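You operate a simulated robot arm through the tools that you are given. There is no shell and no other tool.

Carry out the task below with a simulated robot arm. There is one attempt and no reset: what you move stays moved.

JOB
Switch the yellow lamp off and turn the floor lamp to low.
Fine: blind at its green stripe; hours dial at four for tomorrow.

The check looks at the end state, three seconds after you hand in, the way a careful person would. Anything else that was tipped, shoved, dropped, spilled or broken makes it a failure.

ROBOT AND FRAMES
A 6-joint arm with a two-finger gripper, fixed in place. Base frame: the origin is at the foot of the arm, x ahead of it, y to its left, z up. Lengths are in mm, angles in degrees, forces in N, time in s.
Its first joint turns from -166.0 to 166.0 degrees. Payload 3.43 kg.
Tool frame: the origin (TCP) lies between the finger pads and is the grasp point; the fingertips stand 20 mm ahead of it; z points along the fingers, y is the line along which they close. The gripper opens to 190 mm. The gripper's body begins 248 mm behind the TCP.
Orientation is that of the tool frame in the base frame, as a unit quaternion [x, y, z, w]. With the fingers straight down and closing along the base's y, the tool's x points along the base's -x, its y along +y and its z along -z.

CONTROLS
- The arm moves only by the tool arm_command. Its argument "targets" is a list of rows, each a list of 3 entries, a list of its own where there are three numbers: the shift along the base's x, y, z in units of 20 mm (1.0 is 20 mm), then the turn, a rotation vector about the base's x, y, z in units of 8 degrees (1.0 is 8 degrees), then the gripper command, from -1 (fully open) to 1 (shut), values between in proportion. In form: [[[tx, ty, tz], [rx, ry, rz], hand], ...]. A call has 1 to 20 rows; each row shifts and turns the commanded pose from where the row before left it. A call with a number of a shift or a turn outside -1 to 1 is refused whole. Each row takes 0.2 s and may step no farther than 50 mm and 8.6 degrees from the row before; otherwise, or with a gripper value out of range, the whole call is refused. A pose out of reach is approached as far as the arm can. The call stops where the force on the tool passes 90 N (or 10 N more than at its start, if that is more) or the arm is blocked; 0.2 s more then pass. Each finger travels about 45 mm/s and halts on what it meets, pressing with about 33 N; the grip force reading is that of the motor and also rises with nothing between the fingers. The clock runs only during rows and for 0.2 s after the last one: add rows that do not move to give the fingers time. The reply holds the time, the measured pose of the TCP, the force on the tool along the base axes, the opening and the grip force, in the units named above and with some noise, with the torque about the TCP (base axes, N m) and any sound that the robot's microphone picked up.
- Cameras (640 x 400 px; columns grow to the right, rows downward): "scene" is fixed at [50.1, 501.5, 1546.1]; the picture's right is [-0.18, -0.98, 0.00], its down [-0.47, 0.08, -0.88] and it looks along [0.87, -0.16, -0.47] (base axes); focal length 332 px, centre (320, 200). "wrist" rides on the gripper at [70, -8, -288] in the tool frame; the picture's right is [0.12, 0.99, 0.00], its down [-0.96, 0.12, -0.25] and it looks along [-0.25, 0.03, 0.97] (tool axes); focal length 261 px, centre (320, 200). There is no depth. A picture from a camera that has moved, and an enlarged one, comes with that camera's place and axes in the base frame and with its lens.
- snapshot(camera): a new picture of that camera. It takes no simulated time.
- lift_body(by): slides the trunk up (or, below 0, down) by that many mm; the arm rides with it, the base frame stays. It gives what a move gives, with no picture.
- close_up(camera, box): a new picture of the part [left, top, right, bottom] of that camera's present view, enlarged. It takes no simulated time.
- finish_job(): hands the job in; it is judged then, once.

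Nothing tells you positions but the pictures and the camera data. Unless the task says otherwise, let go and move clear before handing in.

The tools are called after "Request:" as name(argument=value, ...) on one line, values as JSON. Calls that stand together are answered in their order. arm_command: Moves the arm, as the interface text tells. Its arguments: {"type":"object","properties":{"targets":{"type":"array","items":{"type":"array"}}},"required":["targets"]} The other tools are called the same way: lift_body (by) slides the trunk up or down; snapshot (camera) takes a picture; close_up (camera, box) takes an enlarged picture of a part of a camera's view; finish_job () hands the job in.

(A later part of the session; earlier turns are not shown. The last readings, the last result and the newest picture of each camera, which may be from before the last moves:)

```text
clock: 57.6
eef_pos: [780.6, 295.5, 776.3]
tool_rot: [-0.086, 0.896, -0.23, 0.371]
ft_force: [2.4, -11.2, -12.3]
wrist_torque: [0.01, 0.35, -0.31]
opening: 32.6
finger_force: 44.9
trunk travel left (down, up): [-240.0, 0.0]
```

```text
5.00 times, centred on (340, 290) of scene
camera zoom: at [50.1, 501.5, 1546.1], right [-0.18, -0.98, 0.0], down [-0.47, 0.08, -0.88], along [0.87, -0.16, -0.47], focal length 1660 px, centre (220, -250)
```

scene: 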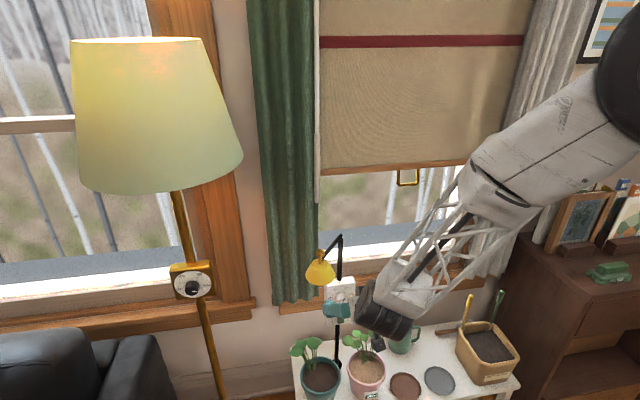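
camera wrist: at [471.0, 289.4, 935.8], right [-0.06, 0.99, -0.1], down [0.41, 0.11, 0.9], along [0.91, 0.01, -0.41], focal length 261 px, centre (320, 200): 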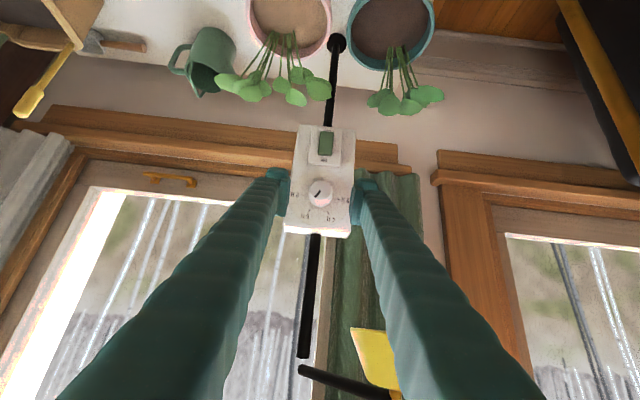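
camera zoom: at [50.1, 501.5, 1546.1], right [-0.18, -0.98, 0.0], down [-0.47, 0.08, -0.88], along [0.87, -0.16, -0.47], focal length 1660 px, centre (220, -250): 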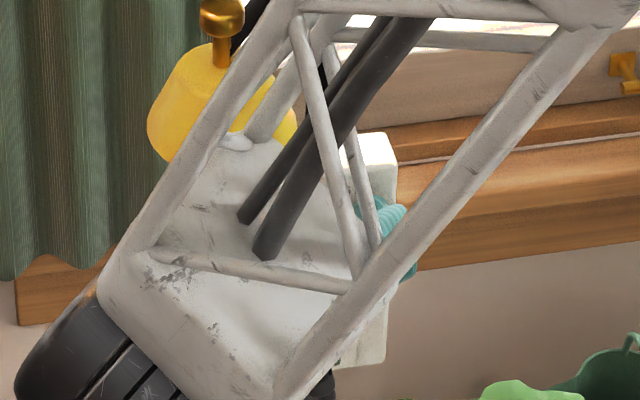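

About 40° done; 4H is ~20° further. I'll release, rotate back with open fingers, re-grip and finish the last 20°.

Request:
arm_command(targets=[[[0, 0, 0], [0, 0, 0], 0.4], [[0, 0, 0], [0, 0, 0], 0.4], [[0, 0, 0], [0.8, 0, 0], 0.4], [[0, 0, 0], [0.9, 0, 0], 0.4], [[0, 0, 0], [0.9, 0, 0], 0.4], [[0, 0, 0], [0.9, 0, 0], 0.4], [[0, 0, 0], [0, 0, 0], 0.4]])

Request:
close_up(camera="wrist", box=[250, 110, 410, 250])

Request:
close_up(camera="scene", box=[300, 250, 380, 330])

```text
clock: 59.2
eef_pos: [781.4, 296.4, 776.8]
tool_rot: [0.006, 0.924, -0.006, 0.381]
ft_force: [0.0, -0.1, -0.6]
wrist_torque: [0.02, 0.01, 0.0]
opening: 57.3
finger_force: 0.1
trunk travel left (down, up): [-240.0, 0.0]
```

```text
2.86 times, centred on (330, 180) of wrist
camera zoom: at [528.0, 291.7, 931.0], right [-0.07, 0.99, -0.09], down [0.51, 0.11, 0.85], along [0.86, 0.01, -0.51], focal length 745 px, centre (291, 257)
```

zoom: 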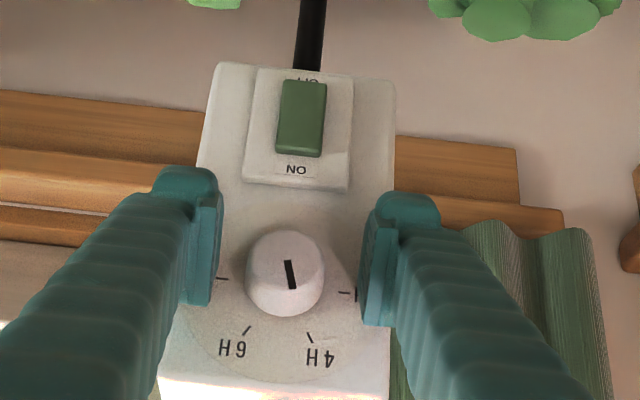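

```text
5.00 times, centred on (340, 290) of scene
camera zoom: at [50.1, 501.5, 1546.1], right [-0.18, -0.98, 0.0], down [-0.47, 0.08, -0.88], along [0.87, -0.16, -0.47], focal length 1660 px, centre (220, -250)
```

zoom: 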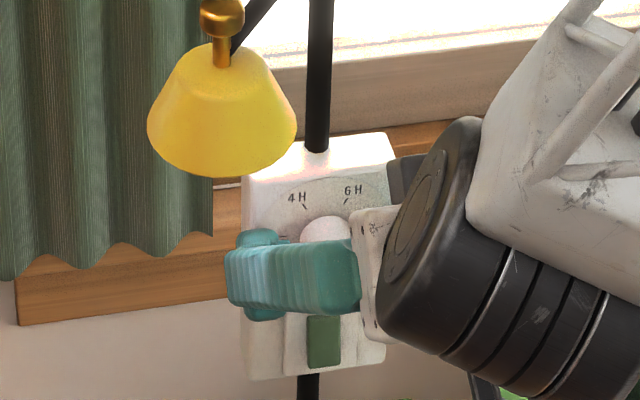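

The pointer is now ~12–15° past vertical toward 4H. Re-grip and turn another 18°, then inspect.

Request:
arm_command(targets=[[[0, 0, 0], [0, 0, 0], 0.9], [[0, 0, 0], [0, 0, 0], 0.9], [[0, 0, 0], [0, 0, 0], 0.9], [[0, 0, 0], [-0.45, 0, 0], 0.9], [[0, 0, 0], [-0.45, 0, 0], 0.9], [[0, 0, 0], [-0.45, 0, 0], 0.9], [[0, 0, 0], [-0.45, 0, 0], 0.9], [[0, 0, 0], [-0.45, 0, 0], 0.9], [[0, 0, 0], [0, 0, 0], 0.9]])

Request:
arm_command(targets=[[[0, 0, 0], [0, 0, 0], 0.4], [[0, 0, 0], [0, 0, 0], 0.4], [[0, 0, 0], [0.75, 0, 0], 0.4], [[0, 0, 0], [0.75, 0, 0], 0.4], [[0, 0, 0], [0.75, 0, 0], 0.4], [[0, 0, 0], [0, 0, 0], 0.4]])

Request:
close_up(camera="wrist", box=[280, 130, 360, 230])

```text
clock: 61.2
eef_pos: [781.9, 295.7, 776.5]
tool_rot: [-0.054, 0.912, -0.15, 0.378]
ft_force: [-14.8, -16.3, -2.1]
wrist_torque: [0.03, 0.31, -0.06]
opening: 32.2
finger_force: 44.8
trunk travel left (down, up): [-240.0, 0.0]
```

```text
clock: 62.6
eef_pos: [781.9, 296.6, 777.7]
tool_rot: [0.006, 0.925, -0.005, 0.381]
ft_force: [-1.1, 0.4, 0.3]
wrist_torque: [-0.02, 0.01, 0.02]
opening: 57.1
finger_force: 0.1
trunk travel left (down, up): [-240.0, 0.0]
```

```text
4.00 times, centred on (320, 180) of wrist
camera zoom: at [528.5, 291.7, 930.9], right [-0.07, 0.99, -0.09], down [0.51, 0.11, 0.85], along [0.86, 0.01, -0.51], focal length 1043 px, centre (320, 280)
```

zoom: 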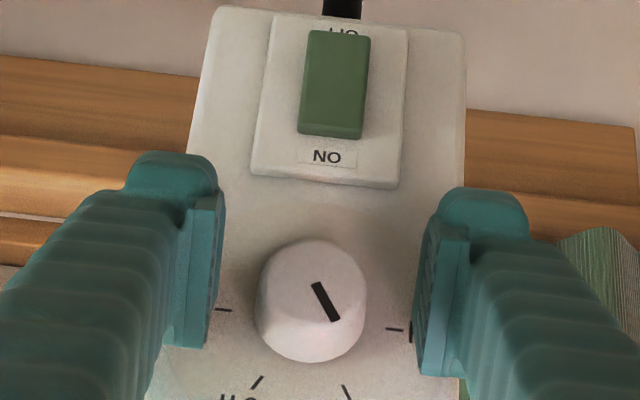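

The pointer is nearly on 4H, perhaps 2–3° short. I'll do a small nudge and then back away to verify.

Request:
arm_command(targets=[[[0, 0, 0], [0, 0, 0], 0.9], [[0, 0, 0], [0, 0, 0], 0.9], [[0, 0, 0], [0, 0, 0], 0.9], [[0, 0, 0], [-0.2, 0, 0], 0.9], [[0, 0, 0], [-0.15, 0, 0], 0.9], [[0, 0, 0], [0, 0, 0], 0.9], [[0, 0, 0], [0, 0, 0], 0.4], [[0, 0, 0], [0, 0, 0], 0.4], [[-0.5, 0, 0.4], [0, 0, 0], 0.3], [[-0.5, 0, 0.4], [0, 0, 0], 0.3], [[-0.3, -0.3, 0.4], [0, 0, 0], 0.3], [[0, 0, 0], [0, 0, 0], 0.3]])

Request:
close_up(camera="wrist", box=[260, 130, 380, 250])

Request:
close_up(camera="scene", box=[300, 250, 380, 330])

```text
clock: 65.2
eef_pos: [755.4, 289.9, 801.1]
tool_rot: [-0.003, 0.924, -0.029, 0.381]
ft_force: [-0.2, 0.0, 0.6]
wrist_torque: [-0.03, -0.06, 0.0]
opening: 66.7
finger_force: 0.1
trunk travel left (down, up): [-240.0, 0.0]
```

```text
3.33 times, centred on (320, 190) of wrist
camera zoom: at [502.9, 293.1, 955.1], right [-0.07, 0.99, -0.14], down [0.51, 0.15, 0.85], along [0.86, -0.01, -0.51], focal length 869 px, centre (320, 233)
```

zoom: 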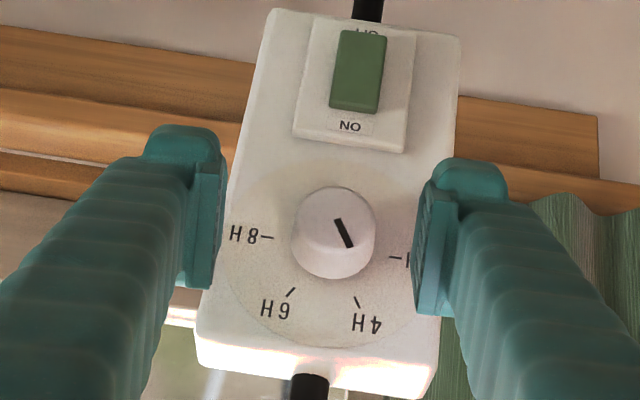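

```text
5.00 times, centred on (340, 290) of scene
camera zoom: at [50.1, 501.5, 1546.1], right [-0.18, -0.98, 0.0], down [-0.47, 0.08, -0.88], along [0.87, -0.16, -0.47], focal length 1660 px, centre (220, -250)
```

zoom: 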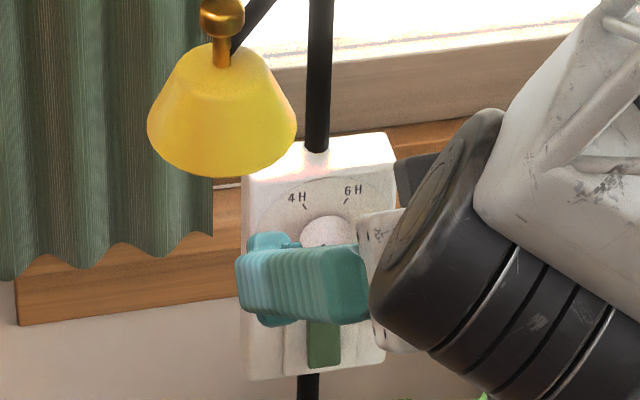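

The hours dial now reads 4H. Next the rocker: I'll close the fingers, go down in front of the box, and press the lower (OFF) end at about z=669.

Request:
arm_command(targets=[[[-0.5, 0.25, 0], [0.35, 0, 0], 1], [[0, 0, 0], [0, 0, 0], 1], [[0, 0, 0], [0, 0, 0], 1], [[0, 0, -0.8], [0, 0, 0], 1], [[0, 0, -0.8], [0, 0, 0], 1], [[0, 0, -0.8], [0, 0, 0], 1], [[0, 0, -0.8], [0, 0, 0], 1], [[0, 0, -0.8], [0, 0, 0], 1], [[0, 0, -0.8], [0, 0, 0], 1], [[0, 0, -0.8], [0, 0, 0], 1], [[0, 0, -0.8], [0, 0, 0], 1], [[0, 0, 0], [0, 0, 0], 1]])

Request:
snapshot(camera="wrist")

Request:
close_up(camera="scene", box=[280, 240, 400, 380])

```text
clock: 67.8
eef_pos: [745.4, 296.0, 672.7]
tool_rot: [0.006, 0.924, -0.006, 0.382]
ft_force: [-0.4, -0.3, -0.3]
wrist_torque: [0.01, -0.02, 0.04]
opening: 0.0
finger_force: 33.1
trunk travel left (down, up): [-240.0, 0.0]
```

```text
taken
camera wrist: at [492.6, 291.8, 827.8], right [-0.07, 0.99, -0.09], down [0.51, 0.11, 0.85], along [0.86, 0.01, -0.51], focal length 261 px, centre (320, 200)
```

wrist: 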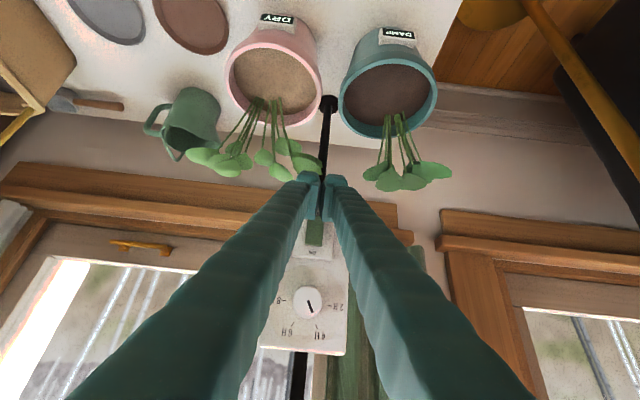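

```text
2.86 times, centred on (340, 310) of scene
camera zoom: at [50.1, 501.5, 1546.1], right [-0.18, -0.98, 0.0], down [-0.47, 0.08, -0.88], along [0.87, -0.16, -0.47], focal length 948 px, centre (263, -114)
```

zoom: 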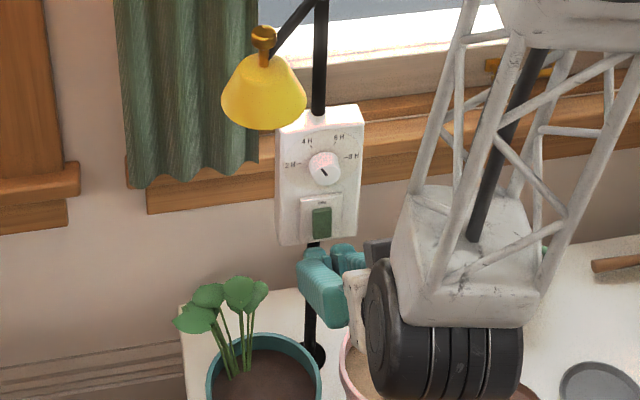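

The closed fingertips are in front of the rocker's lower end and clear of the leaves. Advance slowly in +x.

Request:
arm_command(targets=[[[0.4, 0, -0.15], [0, 0, 0], 1], [[0.4, -0.03, 0], [0, 0, 0], 1], [[0.3, 0, 0], [0, 0, 0], 1], [[0, 0, 0], [0, 0, 0], 1]])

Request:
close_up(camera="scene", box=[310, 260, 370, 350])

Request:
close_up(camera="wrist", box=[260, 140, 380, 260])

```text
clock: 68.8
eef_pos: [767.6, 294.9, 669.0]
tool_rot: [0.006, 0.924, -0.006, 0.381]
ft_force: [0.3, -0.5, -0.4]
wrist_torque: [0.0, 0.0, -0.05]
opening: 0.0
finger_force: 32.3
trunk travel left (down, up): [-240.0, 0.0]
```

```text
4.44 times, centred on (340, 305) of scene
camera zoom: at [50.1, 501.5, 1546.1], right [-0.18, -0.98, 0.0], down [-0.47, 0.08, -0.88], along [0.87, -0.16, -0.47], focal length 1476 px, centre (231, -267)
```

zoom: 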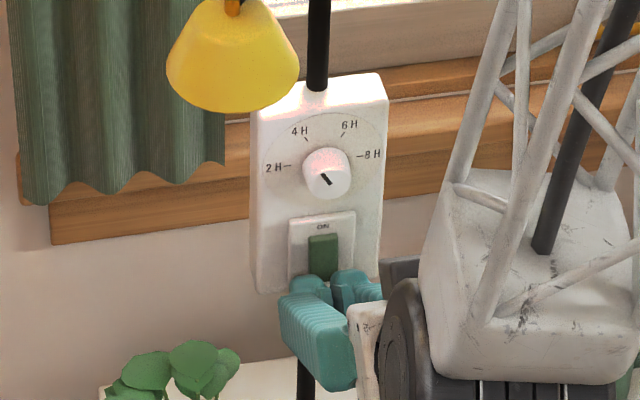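

```text
3.33 times, centred on (320, 200) of wrist
camera zoom: at [514.9, 290.5, 824.0], right [-0.07, 0.99, -0.09], down [0.51, 0.11, 0.85], along [0.86, 0.01, -0.51], focal length 869 px, centre (320, 200)
```

zoom: 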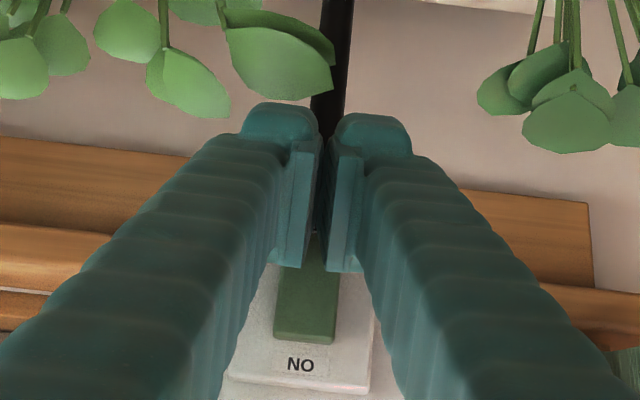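

Still no contact. Continue in 2–3 mm steps.

Request:
arm_command(targets=[[[0.15, 0, 0], [0, 0, 0], 1], [[0.15, 0, 0], [0, 0, 0], 1], [[0, 0, 0], [0, 0, 0], 1]])

Request:
arm_command(targets=[[[0.12, 0, 0], [0, 0, 0], 1], [[0.12, 0, 0], [0, 0, 0], 1], [[0, 0, 0], [0, 0, 0], 1]])

```text
clock: 69.6
eef_pos: [774.0, 295.1, 668.6]
tool_rot: [0.006, 0.925, -0.005, 0.381]
ft_force: [-0.9, -0.3, -0.3]
wrist_torque: [0.05, -0.01, 0.02]
opening: 0.1
finger_force: 33.2
trunk travel left (down, up): [-240.0, 0.0]
```

```text
clock: 70.4
eef_pos: [773.4, 295.7, 669.3]
tool_rot: [0.005, 0.925, -0.006, 0.379]
ft_force: [-68.6, 7.2, 6.5]
wrist_torque: [0.28, -0.49, 0.38]
opening: 6.3
finger_force: 34.5
trunk travel left (down, up): [-240.0, 0.0]
```

Firm contact (69 N, fingers slightly wedged). Back off and look at the rocker.

Request:
arm_command(targets=[[[-0.5, 0, 0], [0, 0, 0], 1], [[-0.9, 0, 0], [0, 0, 0], 1], [[-0.5, 0, 0.6], [0, 0, 0], 1], [[0, 0, 0.8], [0, 0, 0], 1], [[0, 0, 0.5], [0, 0, 0], 1]])

Request:
close_up(camera="scene", box=[310, 260, 370, 350])

Request:
close_up(camera="wrist", box=[260, 100, 380, 260])

Request:
snapshot(camera="scene")

```text
clock: 71.6
eef_pos: [742.4, 292.8, 706.3]
tool_rot: [0.007, 0.925, -0.006, 0.381]
ft_force: [-0.1, -0.6, -1.4]
wrist_torque: [-0.01, -0.02, -0.03]
opening: 0.0
finger_force: 34.5
trunk travel left (down, up): [-240.0, 0.0]
```

```text
4.44 times, centred on (340, 305) of scene
camera zoom: at [50.1, 501.5, 1546.1], right [-0.18, -0.98, 0.0], down [-0.47, 0.08, -0.88], along [0.87, -0.16, -0.47], focal length 1476 px, centre (231, -267)
```

zoom: 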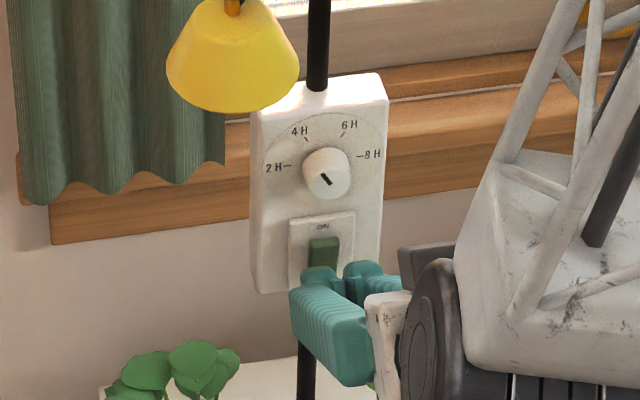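

```text
2.50 times, centred on (320, 180) of wrist
camera zoom: at [488.3, 289.2, 861.6], right [-0.07, 0.99, -0.09], down [0.51, 0.11, 0.85], along [0.86, 0.01, -0.51], focal length 652 px, centre (320, 250)
```

zoom: 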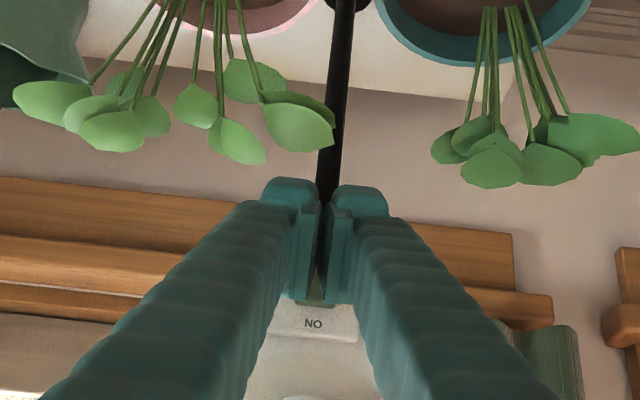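

```text
taken
```

scene: 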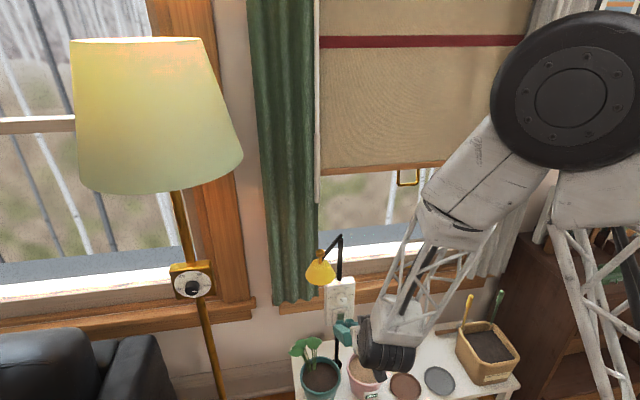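

Request:
arm_command(targets=[[[0, 0, 0.9], [0, 0, 0], 0.4], [[0, 0, 0.9], [0, 0, 0], 0.3], [[0, 0, 0.9], [0, 0, 0], 0.3], [[0, 0, 0.9], [0, 0, 0], 0.3], [[0, 0, 0.9], [0, 0, 0], 0.3], [[0, 0, 0.5], [0, 0, 0], 0.3]])

Request:
close_up(camera="wrist", box=[260, 80, 400, 240])

Request:
close_up(camera="scene", box=[310, 240, 370, 330])

```text
clock: 73.0
eef_pos: [741.0, 295.0, 807.1]
tool_rot: [0.005, 0.924, -0.005, 0.382]
ft_force: [0.3, -0.1, -0.5]
wrist_torque: [-0.04, 0.01, 0.01]
opening: 66.7
finger_force: 0.1
trunk travel left (down, up): [-240.0, 0.0]
```

```text
2.50 times, centred on (330, 160) of wrist
camera zoom: at [487.3, 291.1, 961.6], right [-0.07, 0.99, -0.09], down [0.51, 0.11, 0.85], along [0.86, 0.01, -0.51], focal length 652 px, centre (295, 300)
```

zoom: 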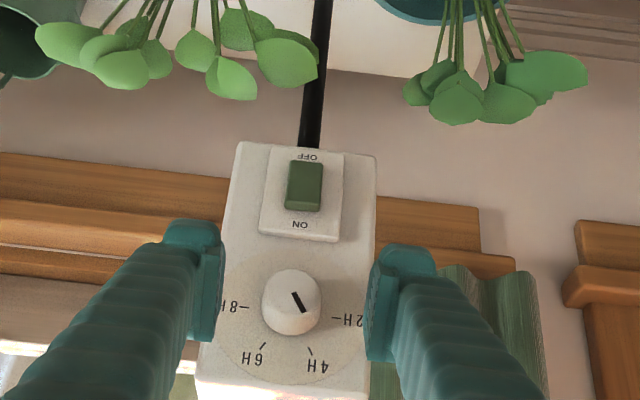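

```text
4.44 times, centred on (340, 285) of scene
camera zoom: at [50.1, 501.5, 1546.1], right [-0.18, -0.98, 0.0], down [-0.47, 0.08, -0.88], along [0.87, -0.16, -0.47], focal length 1476 px, centre (231, -178)
```

zoom: 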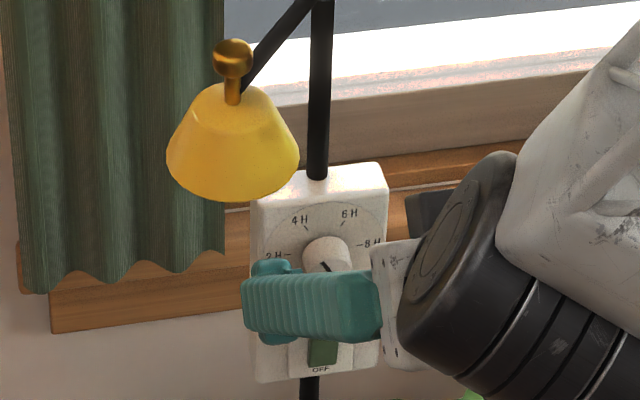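

The rocker is now pressed at OFF (OFF label visible, ON end standing out) and the dial still reads 4H. Next the floor lamp: I'll back away right and up, clear of the yellow shade, then cross over to the left.

Request:
arm_command(targets=[[[-0.35, -0.8, 0.3], [0, 0, 0], 0.4], [[-0.35, -0.8, 0.5], [0, 0, 0], 0.4], [[-0.35, -0.8, 0.6], [0, 0, 0], 0.4], [[-0.35, -0.8, 0.7], [0, 0, 0], 0.4], [[-0.35, -0.8, 0.8], [0, 0, 0], 0.4], [[-0.35, -0.8, 0.9], [0, 0, 0], 0.4], [[0, 0, 0.95], [0, 0, 0], 0.4], [[0, 0, 0.95], [0, 0, 0], 0.4], [[0, 0, 0.95], [0, 0, 0], 0.4], [[0, 0, 0.95], [0, 0, 0], 0.4], [[0, 0, 0.95], [0, 0, 0], 0.4], [[0, 0, 0.95], [0, 0, 0], 0.4], [[0, 0, 0.95], [0, 0, 0], 0.4], [[0, 0, 0.95], [0, 0, 0], 0.4], [[0, 0, 0.95], [0, 0, 0], 0.4], [[0, 0, 0.95], [0, 0, 0], 0.4], [[0, 0, 0.95], [0, 0, 0], 0.4]])

Request:
snapshot(camera="scene")

```text
clock: 76.6
eef_pos: [697.8, 198.5, 1092.8]
tool_rot: [0.006, 0.924, -0.006, 0.381]
ft_force: [-0.6, -0.2, 0.7]
wrist_torque: [0.01, 0.03, -0.04]
opening: 56.9
finger_force: 0.0
trunk travel left (down, up): [-240.0, 0.0]
```

```text
taken
```

scene: 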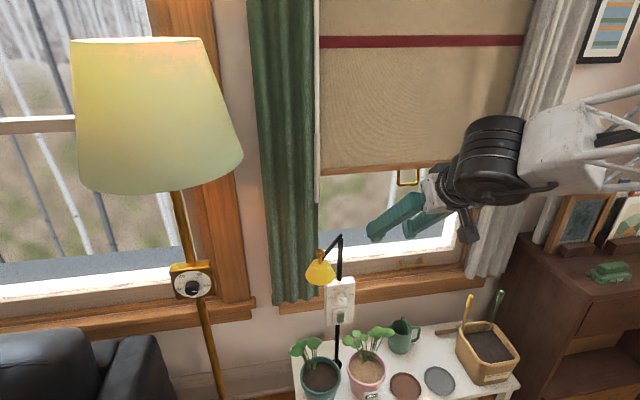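

Request:
close_up(camera="scene", box=[310, 265, 370, 335])

Request:
close_up(camera="scene", box=[280, 220, 440, 400])

Request:
arm_command(targets=[[[-0.4, 0.9, 0.2], [0, 0, 0], 0.4], [[-0.4, 0.9, 0.2], [0, 0, 0], 0.4], [[-0.4, 0.9, 0.2], [0, 0, 0], 0.4], [[-0.4, 0.9, 0], [0, 0, 0], 0.4], [[-0.4, 0.9, 0], [0, 0, 0], 0.4], [[-0.4, 0.9, 0], [0, 0, 0], 0.4], [[-0.4, 0.9, 0], [0, 0, 0], 0.4], [[-0.4, 0.9, 0], [0, 0, 0], 0.4], [[-0.4, 0.9, 0], [0, 0, 0], 0.4], [[-0.4, 0.9, 0], [0, 0, 0], 0.4], [[-0.4, 0.9, 0], [0, 0, 0], 0.4]])

Request:
snapshot(camera="scene")

Request:
snapshot(camera="wrist")

```text
5.71 times, centred on (340, 300) of scene
camera zoom: at [50.1, 501.5, 1546.1], right [-0.18, -0.98, 0.0], down [-0.47, 0.08, -0.88], along [0.87, -0.16, -0.47], focal length 1897 px, centre (206, -371)
```

zoom: 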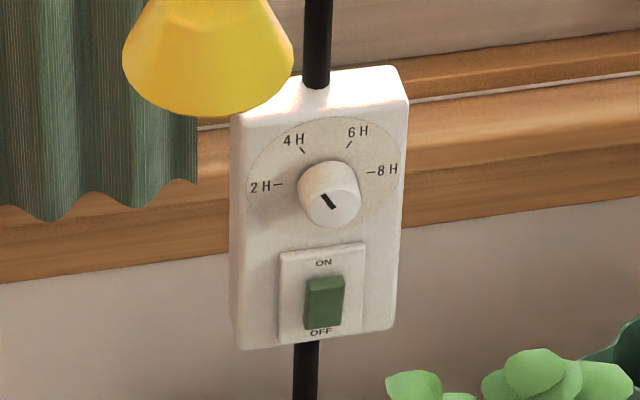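

```text
2.22 times, centred on (360, 310) of scene
camera zoom: at [50.1, 501.5, 1546.1], right [-0.18, -0.98, 0.0], down [-0.47, 0.08, -0.88], along [0.87, -0.16, -0.47], focal length 738 px, centre (231, -44)
```

zoom: 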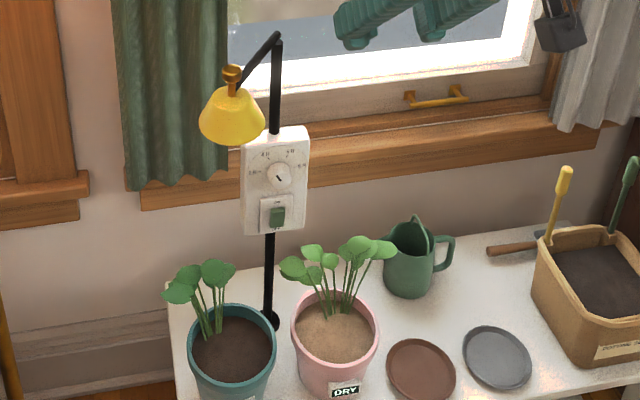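

```text
clock: 79.0
eef_pos: [611.3, 397.3, 1104.7]
tool_rot: [0.006, 0.925, -0.005, 0.381]
ft_force: [-0.4, 0.2, 1.3]
wrist_torque: [0.03, 0.01, 0.08]
opening: 56.9
finger_force: 0.0
trunk travel left (down, up): [-240.0, 0.0]
```

```text
taken
```

scene: 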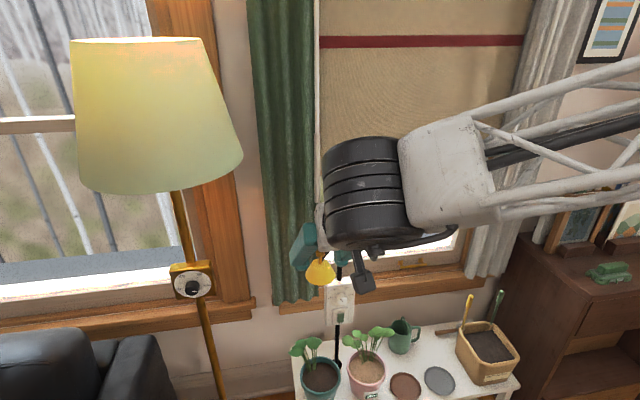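

```text
taken
camera wrist: at [358.0, 392.0, 1258.9], right [-0.07, 0.99, -0.09], down [0.51, 0.11, 0.85], along [0.86, 0.01, -0.51], focal length 261 px, centre (320, 200)
```

wrist: 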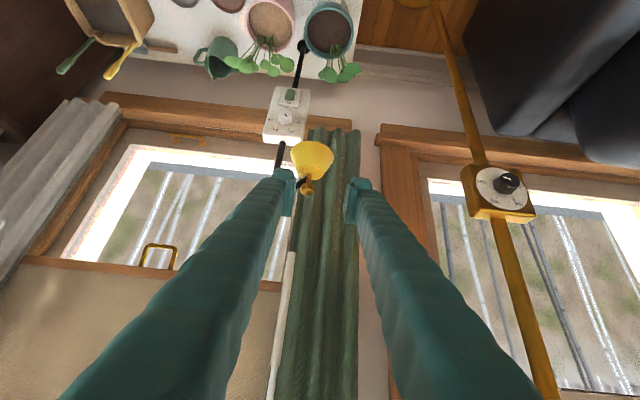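

Yellow lamp off, dial at 4H, lamp and plants undisturbed. The floor lamp's knob front is at about (693, 699, 982); I'll move left in front of it and level the tool.

Request:
arm_command(targets=[[[-0.25, 0.9, -0.1], [0, 0, 0], 0.4], [[-0.25, 0.9, -0.1], [0, 0, 0], 0.4], [[-0.25, 0.9, -0.1], [0, 0, 0], 0.4], [[-0.25, 0.9, -0.1], [0, 0, 0], 0.4], [[-0.25, 0.9, -0.1], [0, 0, 0], 0.4], [[-0.25, 0.9, -0.1], [0, 0, 0], 0.4], [[-0.25, 0.9, -0.1], [0, 0, 0], 0.4], [[-0.25, 0.9, -0.1], [0, 0, 0], 0.4], [[-0.25, 0.9, -0.1], [0, 0, 0], 0.4], [[-0.1, 0.6, -0.5], [0, -0.9, 0], 0.4], [[-0.1, 0.6, -0.5], [0, -0.9, 0], 0.4], [[-0.1, 0.6, -0.5], [0, -0.9, 0], 0.4], [[-0.1, 0.6, -0.5], [0, -0.9, 0], 0.4]])

Request:
snapshot(camera="scene")

Request:
snapshot(camera="wrist")

```text
clock: 81.8
eef_pos: [558.6, 605.4, 1046.3]
tool_rot: [0.008, 0.799, -0.004, 0.601]
ft_force: [-0.3, -1.4, 0.4]
wrist_torque: [0.1, 0.13, 0.34]
opening: 57.0
finger_force: 0.2
trunk travel left (down, up): [-240.0, 0.0]
```

```text
taken
```

scene: 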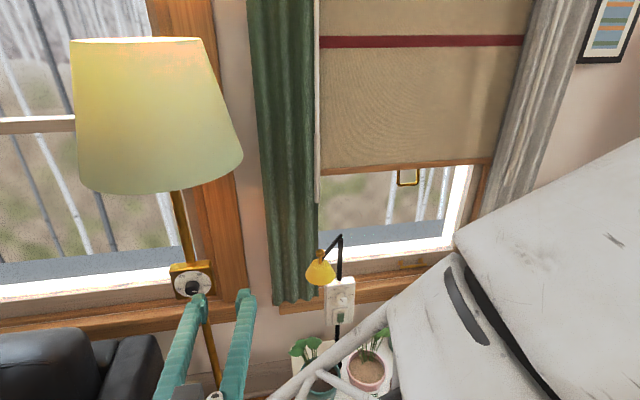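

```text
taken
camera wrist: at [262.5, 601.7, 1059.8], right [-0.02, 0.99, -0.11], down [0.03, 0.11, 0.99], along [1.0, 0.01, -0.04], focal length 261 px, centre (320, 200)
```

wrist: 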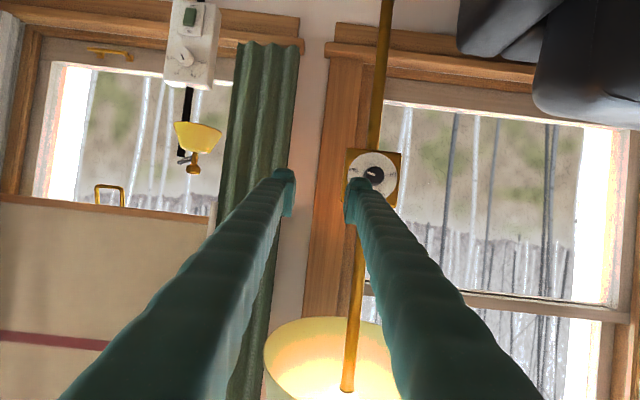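

Request:
close_up(camera="wrist", box=[330, 130, 420, 220])

Request:
close_up(camera="scene", box=[150, 240, 240, 310])

```text
4.44 times, centred on (375, 175) of wrist
camera zoom: at [262.5, 601.7, 1059.8], right [-0.02, 0.99, -0.11], down [0.03, 0.11, 0.99], along [1.0, 0.01, -0.04], focal length 1158 px, centre (76, 311)
```

zoom: 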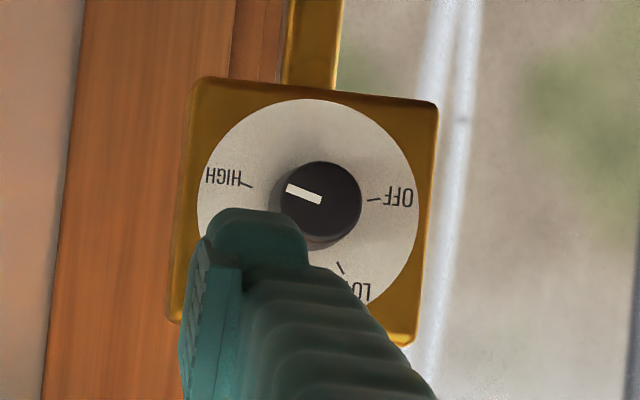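

```text
5.71 times, centred on (195, 275) of scene
camera zoom: at [50.1, 501.5, 1546.1], right [-0.18, -0.98, 0.0], down [-0.47, 0.08, -0.88], along [0.87, -0.16, -0.47], focal length 1897 px, centre (1034, -229)
```

zoom: 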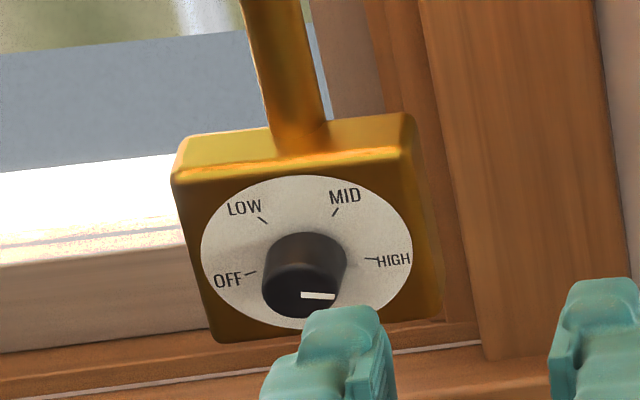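

The dial face is frontal (normal ≈ −x), pointer at HIGH; knob front ≈ (678, 690, 993), ~29 mm diameter. I'll level the tool and line it up with the knob axis at a standoff.

Request:
arm_command(targets=[[[0.4, 0.85, -0.53], [0, -0.4, 0], 0.4], [[0.4, 0.85, -0.53], [0, -0.4, 0], 0.4], [[0.4, 0.85, -0.53], [0, -0.4, 0], 0.4], [[0.4, 0.85, -0.53], [0, -0.4, 0], 0.4], [[0.4, 0.85, -0.53], [0, -0.41, 0], 0.4], [[0, 0, 0], [0, 0, 0], 0.4]])

Request:
snapshot(camera="wrist")

Request:
close_up(camera="wrist", box=[260, 110, 380, 230])

Request:
close_up(camera="scene", box=[140, 230, 260, 350])

```text
clock: 83.2
eef_pos: [597.1, 693.5, 992.4]
tool_rot: [0.006, 0.709, -0.002, 0.706]
ft_force: [-0.1, 0.7, 0.0]
wrist_torque: [0.03, -0.06, 0.0]
opening: 57.0
finger_force: 0.1
trunk travel left (down, up): [-240.0, 0.0]
```

```text
taken
camera wrist: at [309.7, 688.7, 922.9], right [0.01, 0.99, -0.11], down [-0.24, 0.11, 0.96], along [0.97, 0.01, 0.24], focal length 261 px, centre (320, 200)
```

wrist: 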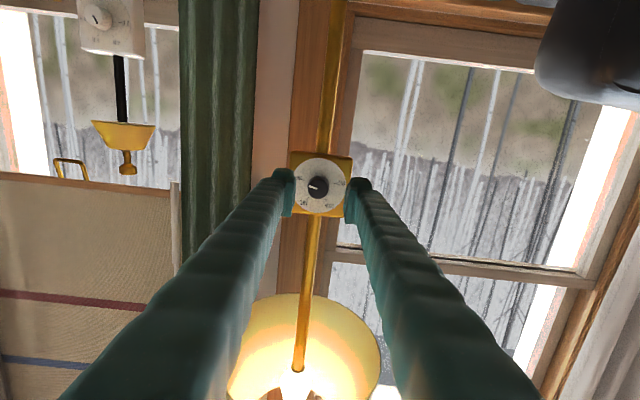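

```text
3.33 times, centred on (320, 170) of wrist
camera zoom: at [309.7, 688.7, 922.9], right [0.01, 0.99, -0.11], down [-0.24, 0.11, 0.96], along [0.97, 0.01, 0.24], focal length 869 px, centre (320, 300)
```

zoom: 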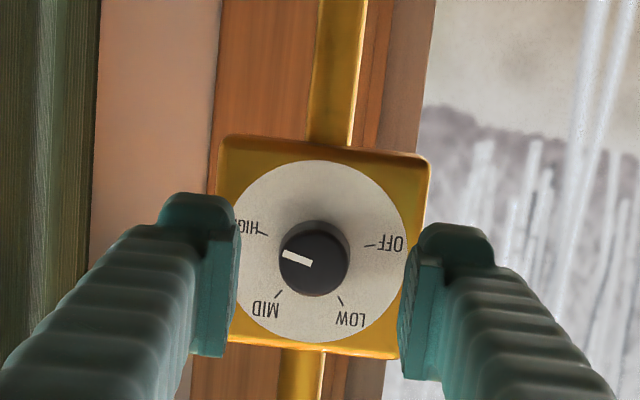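

```text
3.33 times, centred on (200, 290) of scene
camera zoom: at [50.1, 501.5, 1546.1], right [-0.18, -0.98, 0.0], down [-0.47, 0.08, -0.88], along [0.87, -0.16, -0.47], focal length 1107 px, centre (720, -100)
```

zoom: 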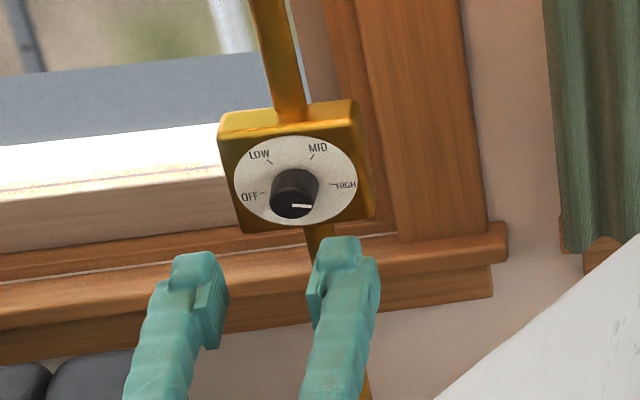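

Knob front ≈ (670, 689.5, 995.5). I'll roll the tool +70° here for turning room, then check.

Request:
arm_command(targets=[[[0, 0, 0], [0.97, 0, 0], 0.4], [[0, -0.1, 0.08], [0.97, 0, 0], 0.4], [[0, -0.1, 0.08], [0.97, 0, 0], 0.4], [[0, 0, 0], [0.97, 0, 0], 0.4], [[0, 0, 0], [0.97, 0, 0], 0.4], [[0, 0, 0], [0.97, 0, 0], 0.4], [[0, 0, 0], [0.97, 0, 0], 0.4], [[0, 0, 0], [0.97, 0, 0], 0.4], [[0, 0, 0], [0.97, 0, 0], 0.4], [[0, 0, 0], [0, 0, 0], 0.4]])

Request:
close_up(camera="wrist", box=[260, 110, 380, 230])

Request:
close_up(camera="scene", box=[140, 230, 260, 350])

```text
clock: 85.4
eef_pos: [596.8, 688.1, 995.7]
tool_rot: [0.411, 0.583, 0.403, 0.574]
ft_force: [0.9, -0.5, 0.9]
wrist_torque: [0.0, 0.01, -0.02]
opening: 56.9
finger_force: 0.1
trunk travel left (down, up): [-240.0, 0.0]
```

```text
3.33 times, centred on (320, 170) of wrist
camera zoom: at [308.8, 750.3, 969.1], right [0.01, 0.45, 0.89], down [-0.24, -0.87, 0.44], along [0.97, -0.22, 0.1], focal length 869 px, centre (320, 300)
```

zoom: 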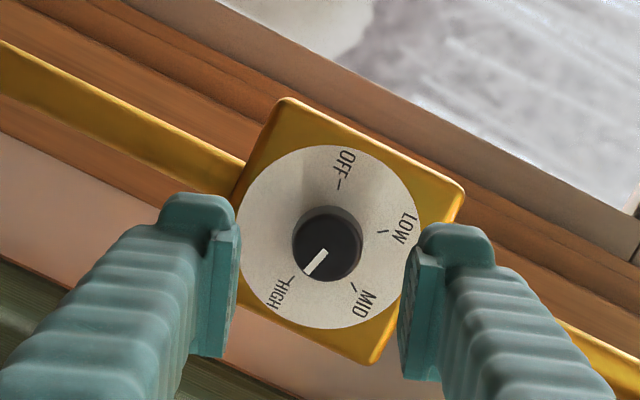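

```text
3.33 times, centred on (200, 290) of scene
camera zoom: at [50.1, 501.5, 1546.1], right [-0.18, -0.98, 0.0], down [-0.47, 0.08, -0.88], along [0.87, -0.16, -0.47], focal length 1107 px, centre (720, -100)
```

zoom: 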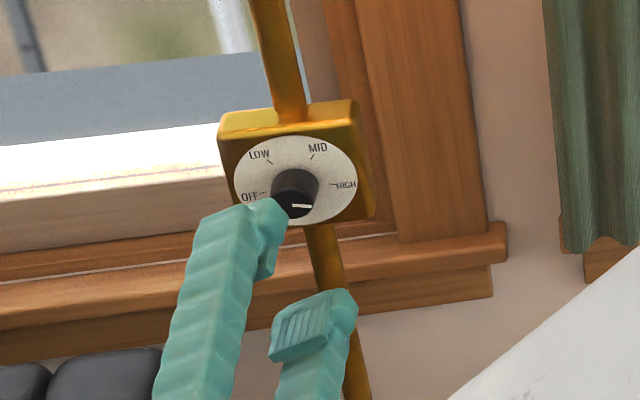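

Aligned on the knob axis. Advance 67 mm so the pads overlap the knob by ~14 mm, then close.

Request:
arm_command(targets=[[[0.8, 0.03, 0.01], [0, 0, 0], 0.4], [[0.8, 0.03, 0.01], [0, 0, 0], 0.4], [[0.8, 0, 0], [0, 0, 0], 0.4], [[0.6, 0, 0], [0, 0, 0], 0.4], [[0.35, 0, 0], [0, 0, 0], 0.4], [[0, 0, 0], [0, 0, 0], 0.4]])

Request:
close_up(camera="wrist", box=[260, 110, 380, 230])

Request:
close_up(camera="scene", box=[140, 230, 260, 350])

```text
clock: 86.8
eef_pos: [664.6, 688.9, 996.7]
tool_rot: [0.41, 0.583, 0.403, 0.574]
ft_force: [0.6, 0.7, -0.6]
wrist_torque: [-0.01, 0.02, 0.02]
opening: 57.0
finger_force: 0.0
trunk travel left (down, up): [-240.0, 0.0]
```

```text
3.33 times, centred on (320, 170) of wrist
camera zoom: at [375.7, 751.7, 969.3], right [0.01, 0.45, 0.89], down [-0.24, -0.87, 0.44], along [0.97, -0.22, 0.1], focal length 869 px, centre (320, 300)
```

zoom: 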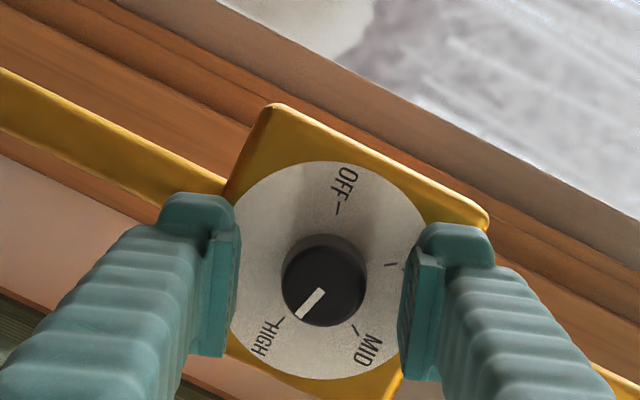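

```text
3.33 times, centred on (200, 290) of scene
camera zoom: at [50.1, 501.5, 1546.1], right [-0.18, -0.98, 0.0], down [-0.47, 0.08, -0.88], along [0.87, -0.16, -0.47], focal length 1107 px, centre (720, -100)
```

zoom: 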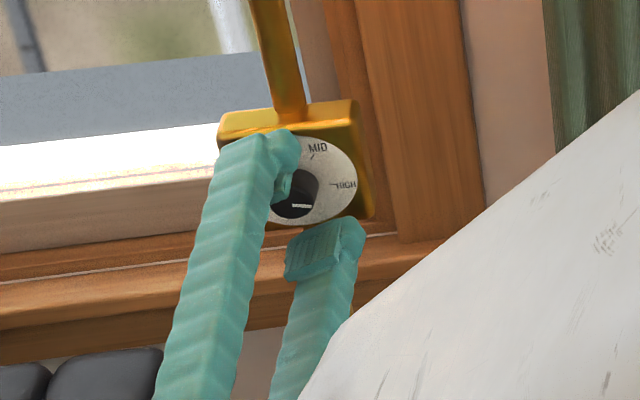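

Centred. Close on the knob.

Request:
arm_command(targets=[[[0, 0, 0], [0, 0, 0], 0.6], [[0, 0, 0], [0, 0, 0], 0.9], [[0, 0, 0], [0, 0, 0], 0.9], [[0, 0, 0], [0, 0, 0], 0.9]])

Request:
arm_command(targets=[[[0, 0, 0], [-0.6, 0, 0], 0.9], [[0, 0, 0], [-0.6, 0, 0], 0.9], [[0, 0, 0], [-0.6, 0, 0], 0.9], [[0, 0, 0], [-0.6, 0, 0], 0.9], [[0, 0, 0], [0, 0, 0], 0.9]])

Request:
close_up(camera="wrist", box=[260, 110, 380, 230])

Request:
snapshot(camera="scene")

```text
clock: 87.8
eef_pos: [663.6, 689.5, 997.8]
tool_rot: [0.409, 0.582, 0.404, 0.575]
ft_force: [7.3, 8.4, 13.4]
wrist_torque: [-0.06, -0.17, 0.05]
opening: 30.8
finger_force: 45.0
trunk travel left (down, up): [-240.0, 0.0]
```

```text
clock: 89.0
eef_pos: [663.3, 689.1, 996.9]
tool_rot: [0.308, 0.642, 0.301, 0.634]
ft_force: [1.9, 10.9, 20.5]
wrist_torque: [0.0, -0.17, 0.14]
opening: 30.6
finger_force: 45.2
trunk travel left (down, up): [-240.0, 0.0]
```

```text
3.33 times, centred on (320, 170) of wrist
camera zoom: at [375.8, 739.4, 950.8], right [0.01, 0.72, 0.7], down [-0.24, -0.67, 0.7], along [0.97, -0.18, 0.16], focal length 869 px, centre (320, 300)
```

zoom: 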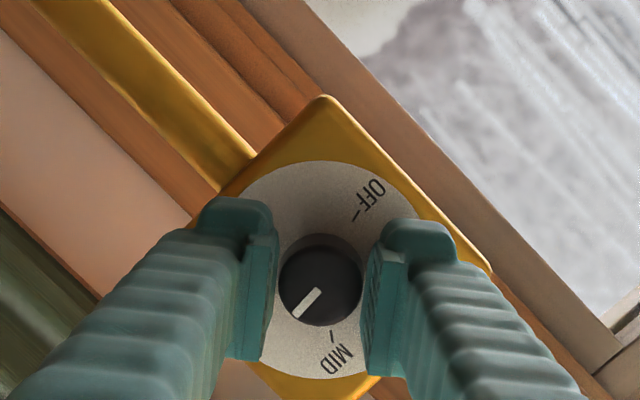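

```text
taken
```

scene: 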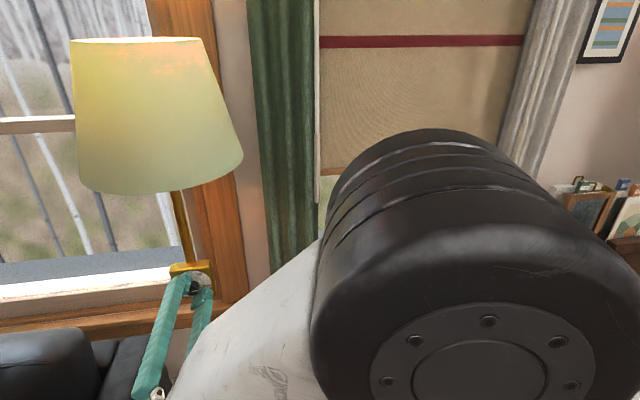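

The knob turns with the gripper (~19° so far). Continue the stroke.

Request:
arm_command(targets=[[[0, 0.02, 0.04], [-0.7, 0, 0], 0.9], [[0, 0, 0], [-0.7, 0, 0], 0.9], [[0, 0, 0], [-0.7, 0, 0], 0.9], [[0, 0, 0], [-0.7, 0, 0], 0.9], [[0, 0, 0], [-0.7, 0, 0], 0.9], [[0, 0, 0], [-0.7, 0, 0], 0.9], [[0, 0, 0], [-0.7, 0, 0], 0.9], [[0, 0, 0], [-0.7, 0, 0], 0.9], [[0, 0, 0], [-0.7, 0, 0], 0.9], [[0, 0, 0], [0, 0, 0], 0.9]])

Request:
close_up(camera="wrist", box=[260, 110, 380, 230])

```text
clock: 91.2
eef_pos: [664.4, 689.7, 998.3]
tool_rot: [0.009, 0.708, -0.002, 0.706]
ft_force: [4.2, 16.3, 24.3]
wrist_torque: [-0.01, -0.36, 0.15]
opening: 30.6
finger_force: 45.1
trunk travel left (down, up): [-240.0, 0.0]
```

```text
3.33 times, centred on (320, 170) of wrist
camera zoom: at [375.8, 685.6, 928.4], right [0.01, 0.99, -0.11], down [-0.24, 0.11, 0.96], along [0.97, 0.01, 0.24], focal length 869 px, centre (320, 300)
```

zoom: 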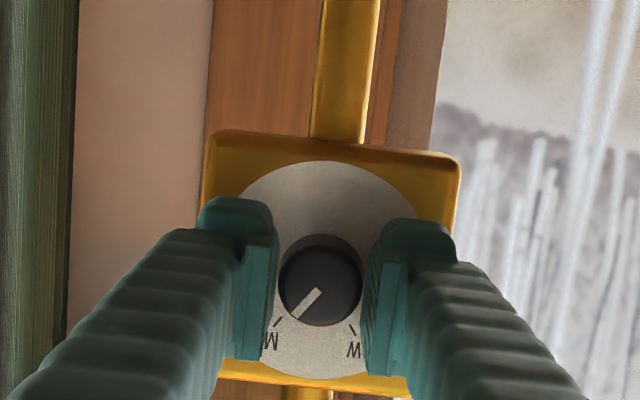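

Turned ~70°, now at about MID (the marks are ~73° apart, so LOW needs ~75° more). Continue the stroke.

Request:
arm_command(targets=[[[0, 0, 0], [-0.7, 0, 0], 0.9], [[0, 0, 0], [-0.7, 0, 0], 0.9], [[0, 0, 0], [-0.7, 0, 0], 0.9], [[0, 0, 0], [-0.7, 0, 0], 0.9], [[0, 0, 0], [-0.7, 0, 0], 0.9], [[0, 0, 0], [-0.7, 0, 0], 0.9], [[0, 0, 0], [-0.7, 0, 0], 0.9], [[0, 0, 0], [0, 0, 0], 0.9]])

Request:
close_up(camera="wrist", box=[260, 110, 380, 230])

Request:
snapshot(camera="scene")

```text
clock: 93.0
eef_pos: [663.4, 688.5, 996.7]
tool_rot: [-0.23, 0.667, -0.24, 0.667]
ft_force: [-1.0, 21.5, 10.5]
wrist_torque: [-0.01, -0.12, 0.3]
opening: 30.7
finger_force: 45.1
trunk travel left (down, up): [-240.0, 0.0]
```

```text
3.33 times, centred on (320, 170) of wrist
camera zoom: at [375.8, 642.3, 945.6], right [0.01, 0.7, -0.71], down [-0.24, 0.69, 0.68], along [0.97, 0.16, 0.18], focal length 869 px, centre (320, 300)
```

zoom: 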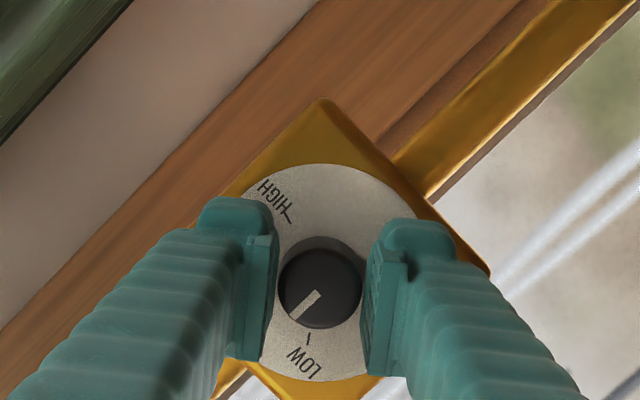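

```text
taken
```

scene: 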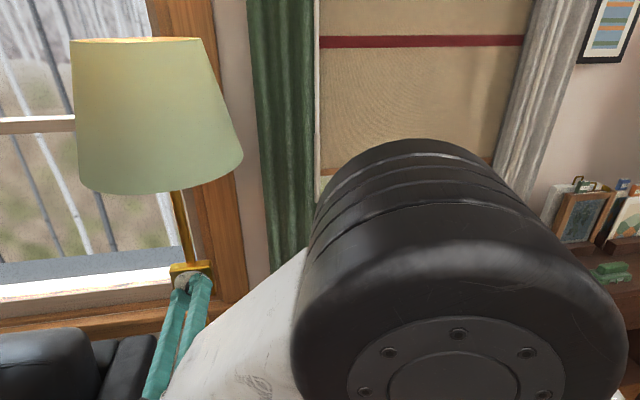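

LOW is ~33° further. Continue 32° and inspect.

Request:
arm_command(targets=[[[0, 0, 0], [-0.7, 0, 0], 0.9], [[0, 0, 0], [-0.7, 0, 0], 0.9], [[0, 0, 0], [-0.7, 0, 0], 0.9], [[0, 0, 0], [-0.7, 0, 0], 0.9], [[0, 0, 0], [-0.7, 0, 0], 0.9], [[0, 0, 0], [-0.6, 0, 0], 0.9], [[0, 0, 0], [0, 0, 0], 0.9]])

Request:
close_up(camera="wrist", box=[280, 130, 360, 230])

```text
clock: 94.6
eef_pos: [664.0, 688.8, 997.8]
tool_rot: [-0.408, 0.572, -0.418, 0.576]
ft_force: [7.8, 17.1, 3.9]
wrist_torque: [-0.01, 0.04, 0.13]
opening: 30.5
finger_force: 45.3
trunk travel left (down, up): [-240.0, 0.0]
```

```text
4.00 times, centred on (320, 180) of wrist
camera zoom: at [375.7, 621.9, 979.1], right [0.01, 0.2, -0.98], down [-0.24, 0.95, 0.19], along [0.97, 0.23, 0.06], focal length 1043 px, centre (320, 280)
```

zoom: 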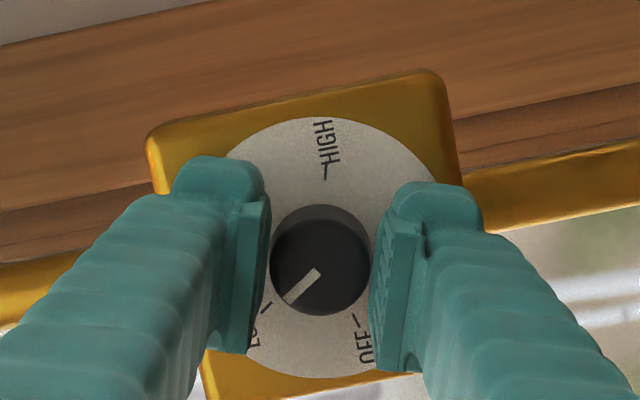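

The pointer is aligned with LOW. Release, retract straight back, and verify.

Request:
arm_command(targets=[[[0, 0, 0], [0, 0, 0], 0.4], [[0, 0, 0], [0, 0, 0], 0.4], [[-0.5, 0, 0], [0, 0, 0], 0.4], [[-0.9, 0, 0], [0, 0, 0], 0.4], [[-0.9, 0, 0], [0, 0, 0], 0.4], [[-0.9, 0, 0], [0, 0, 0], 0.4], [[0, 0, 0], [0, 0, 0], 0.4]])

Request:
close_up(camera="wrist", box=[260, 110, 380, 230])

Request:
close_up(camera="scene", box=[150, 240, 240, 310])

```text
clock: 96.2
eef_pos: [601.1, 689.7, 998.5]
tool_rot: [-0.408, 0.572, -0.419, 0.576]
ft_force: [-0.9, -0.1, 0.6]
wrist_torque: [-0.02, 0.0, -0.01]
opening: 57.1
finger_force: 0.0
trunk travel left (down, up): [-240.0, 0.0]
```

```text
3.33 times, centred on (320, 170) of wrist
camera zoom: at [312.8, 622.1, 980.1], right [0.01, 0.2, -0.98], down [-0.24, 0.95, 0.19], along [0.97, 0.23, 0.06], focal length 869 px, centre (320, 300)
```

zoom: 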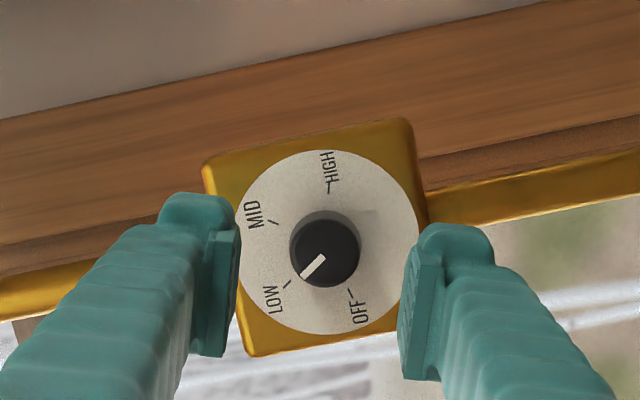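

```text
5.71 times, centred on (195, 275) of scene
camera zoom: at [50.1, 501.5, 1546.1], right [-0.18, -0.98, 0.0], down [-0.47, 0.08, -0.88], along [0.87, -0.16, -0.47], focal length 1897 px, centre (1034, -229)
```

zoom: 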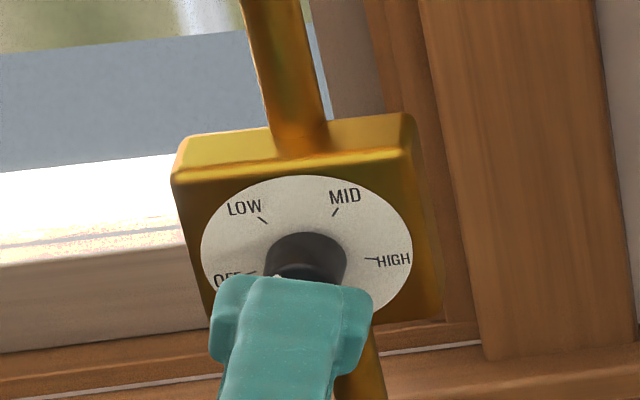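

Request:
close_up(camera="wrist", box=[290, 130, 350, 190])

```text
6.67 times, centred on (320, 160) of wrist
camera zoom: at [312.8, 622.1, 980.1], right [0.01, 0.2, -0.98], down [-0.24, 0.95, 0.19], along [0.97, 0.23, 0.06], focal length 1738 px, centre (320, 467)
```

zoom: 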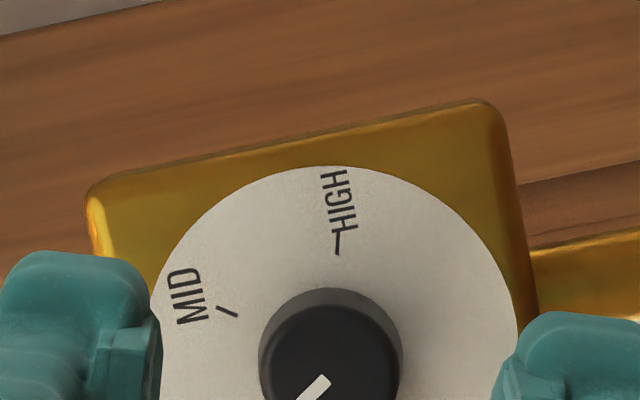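

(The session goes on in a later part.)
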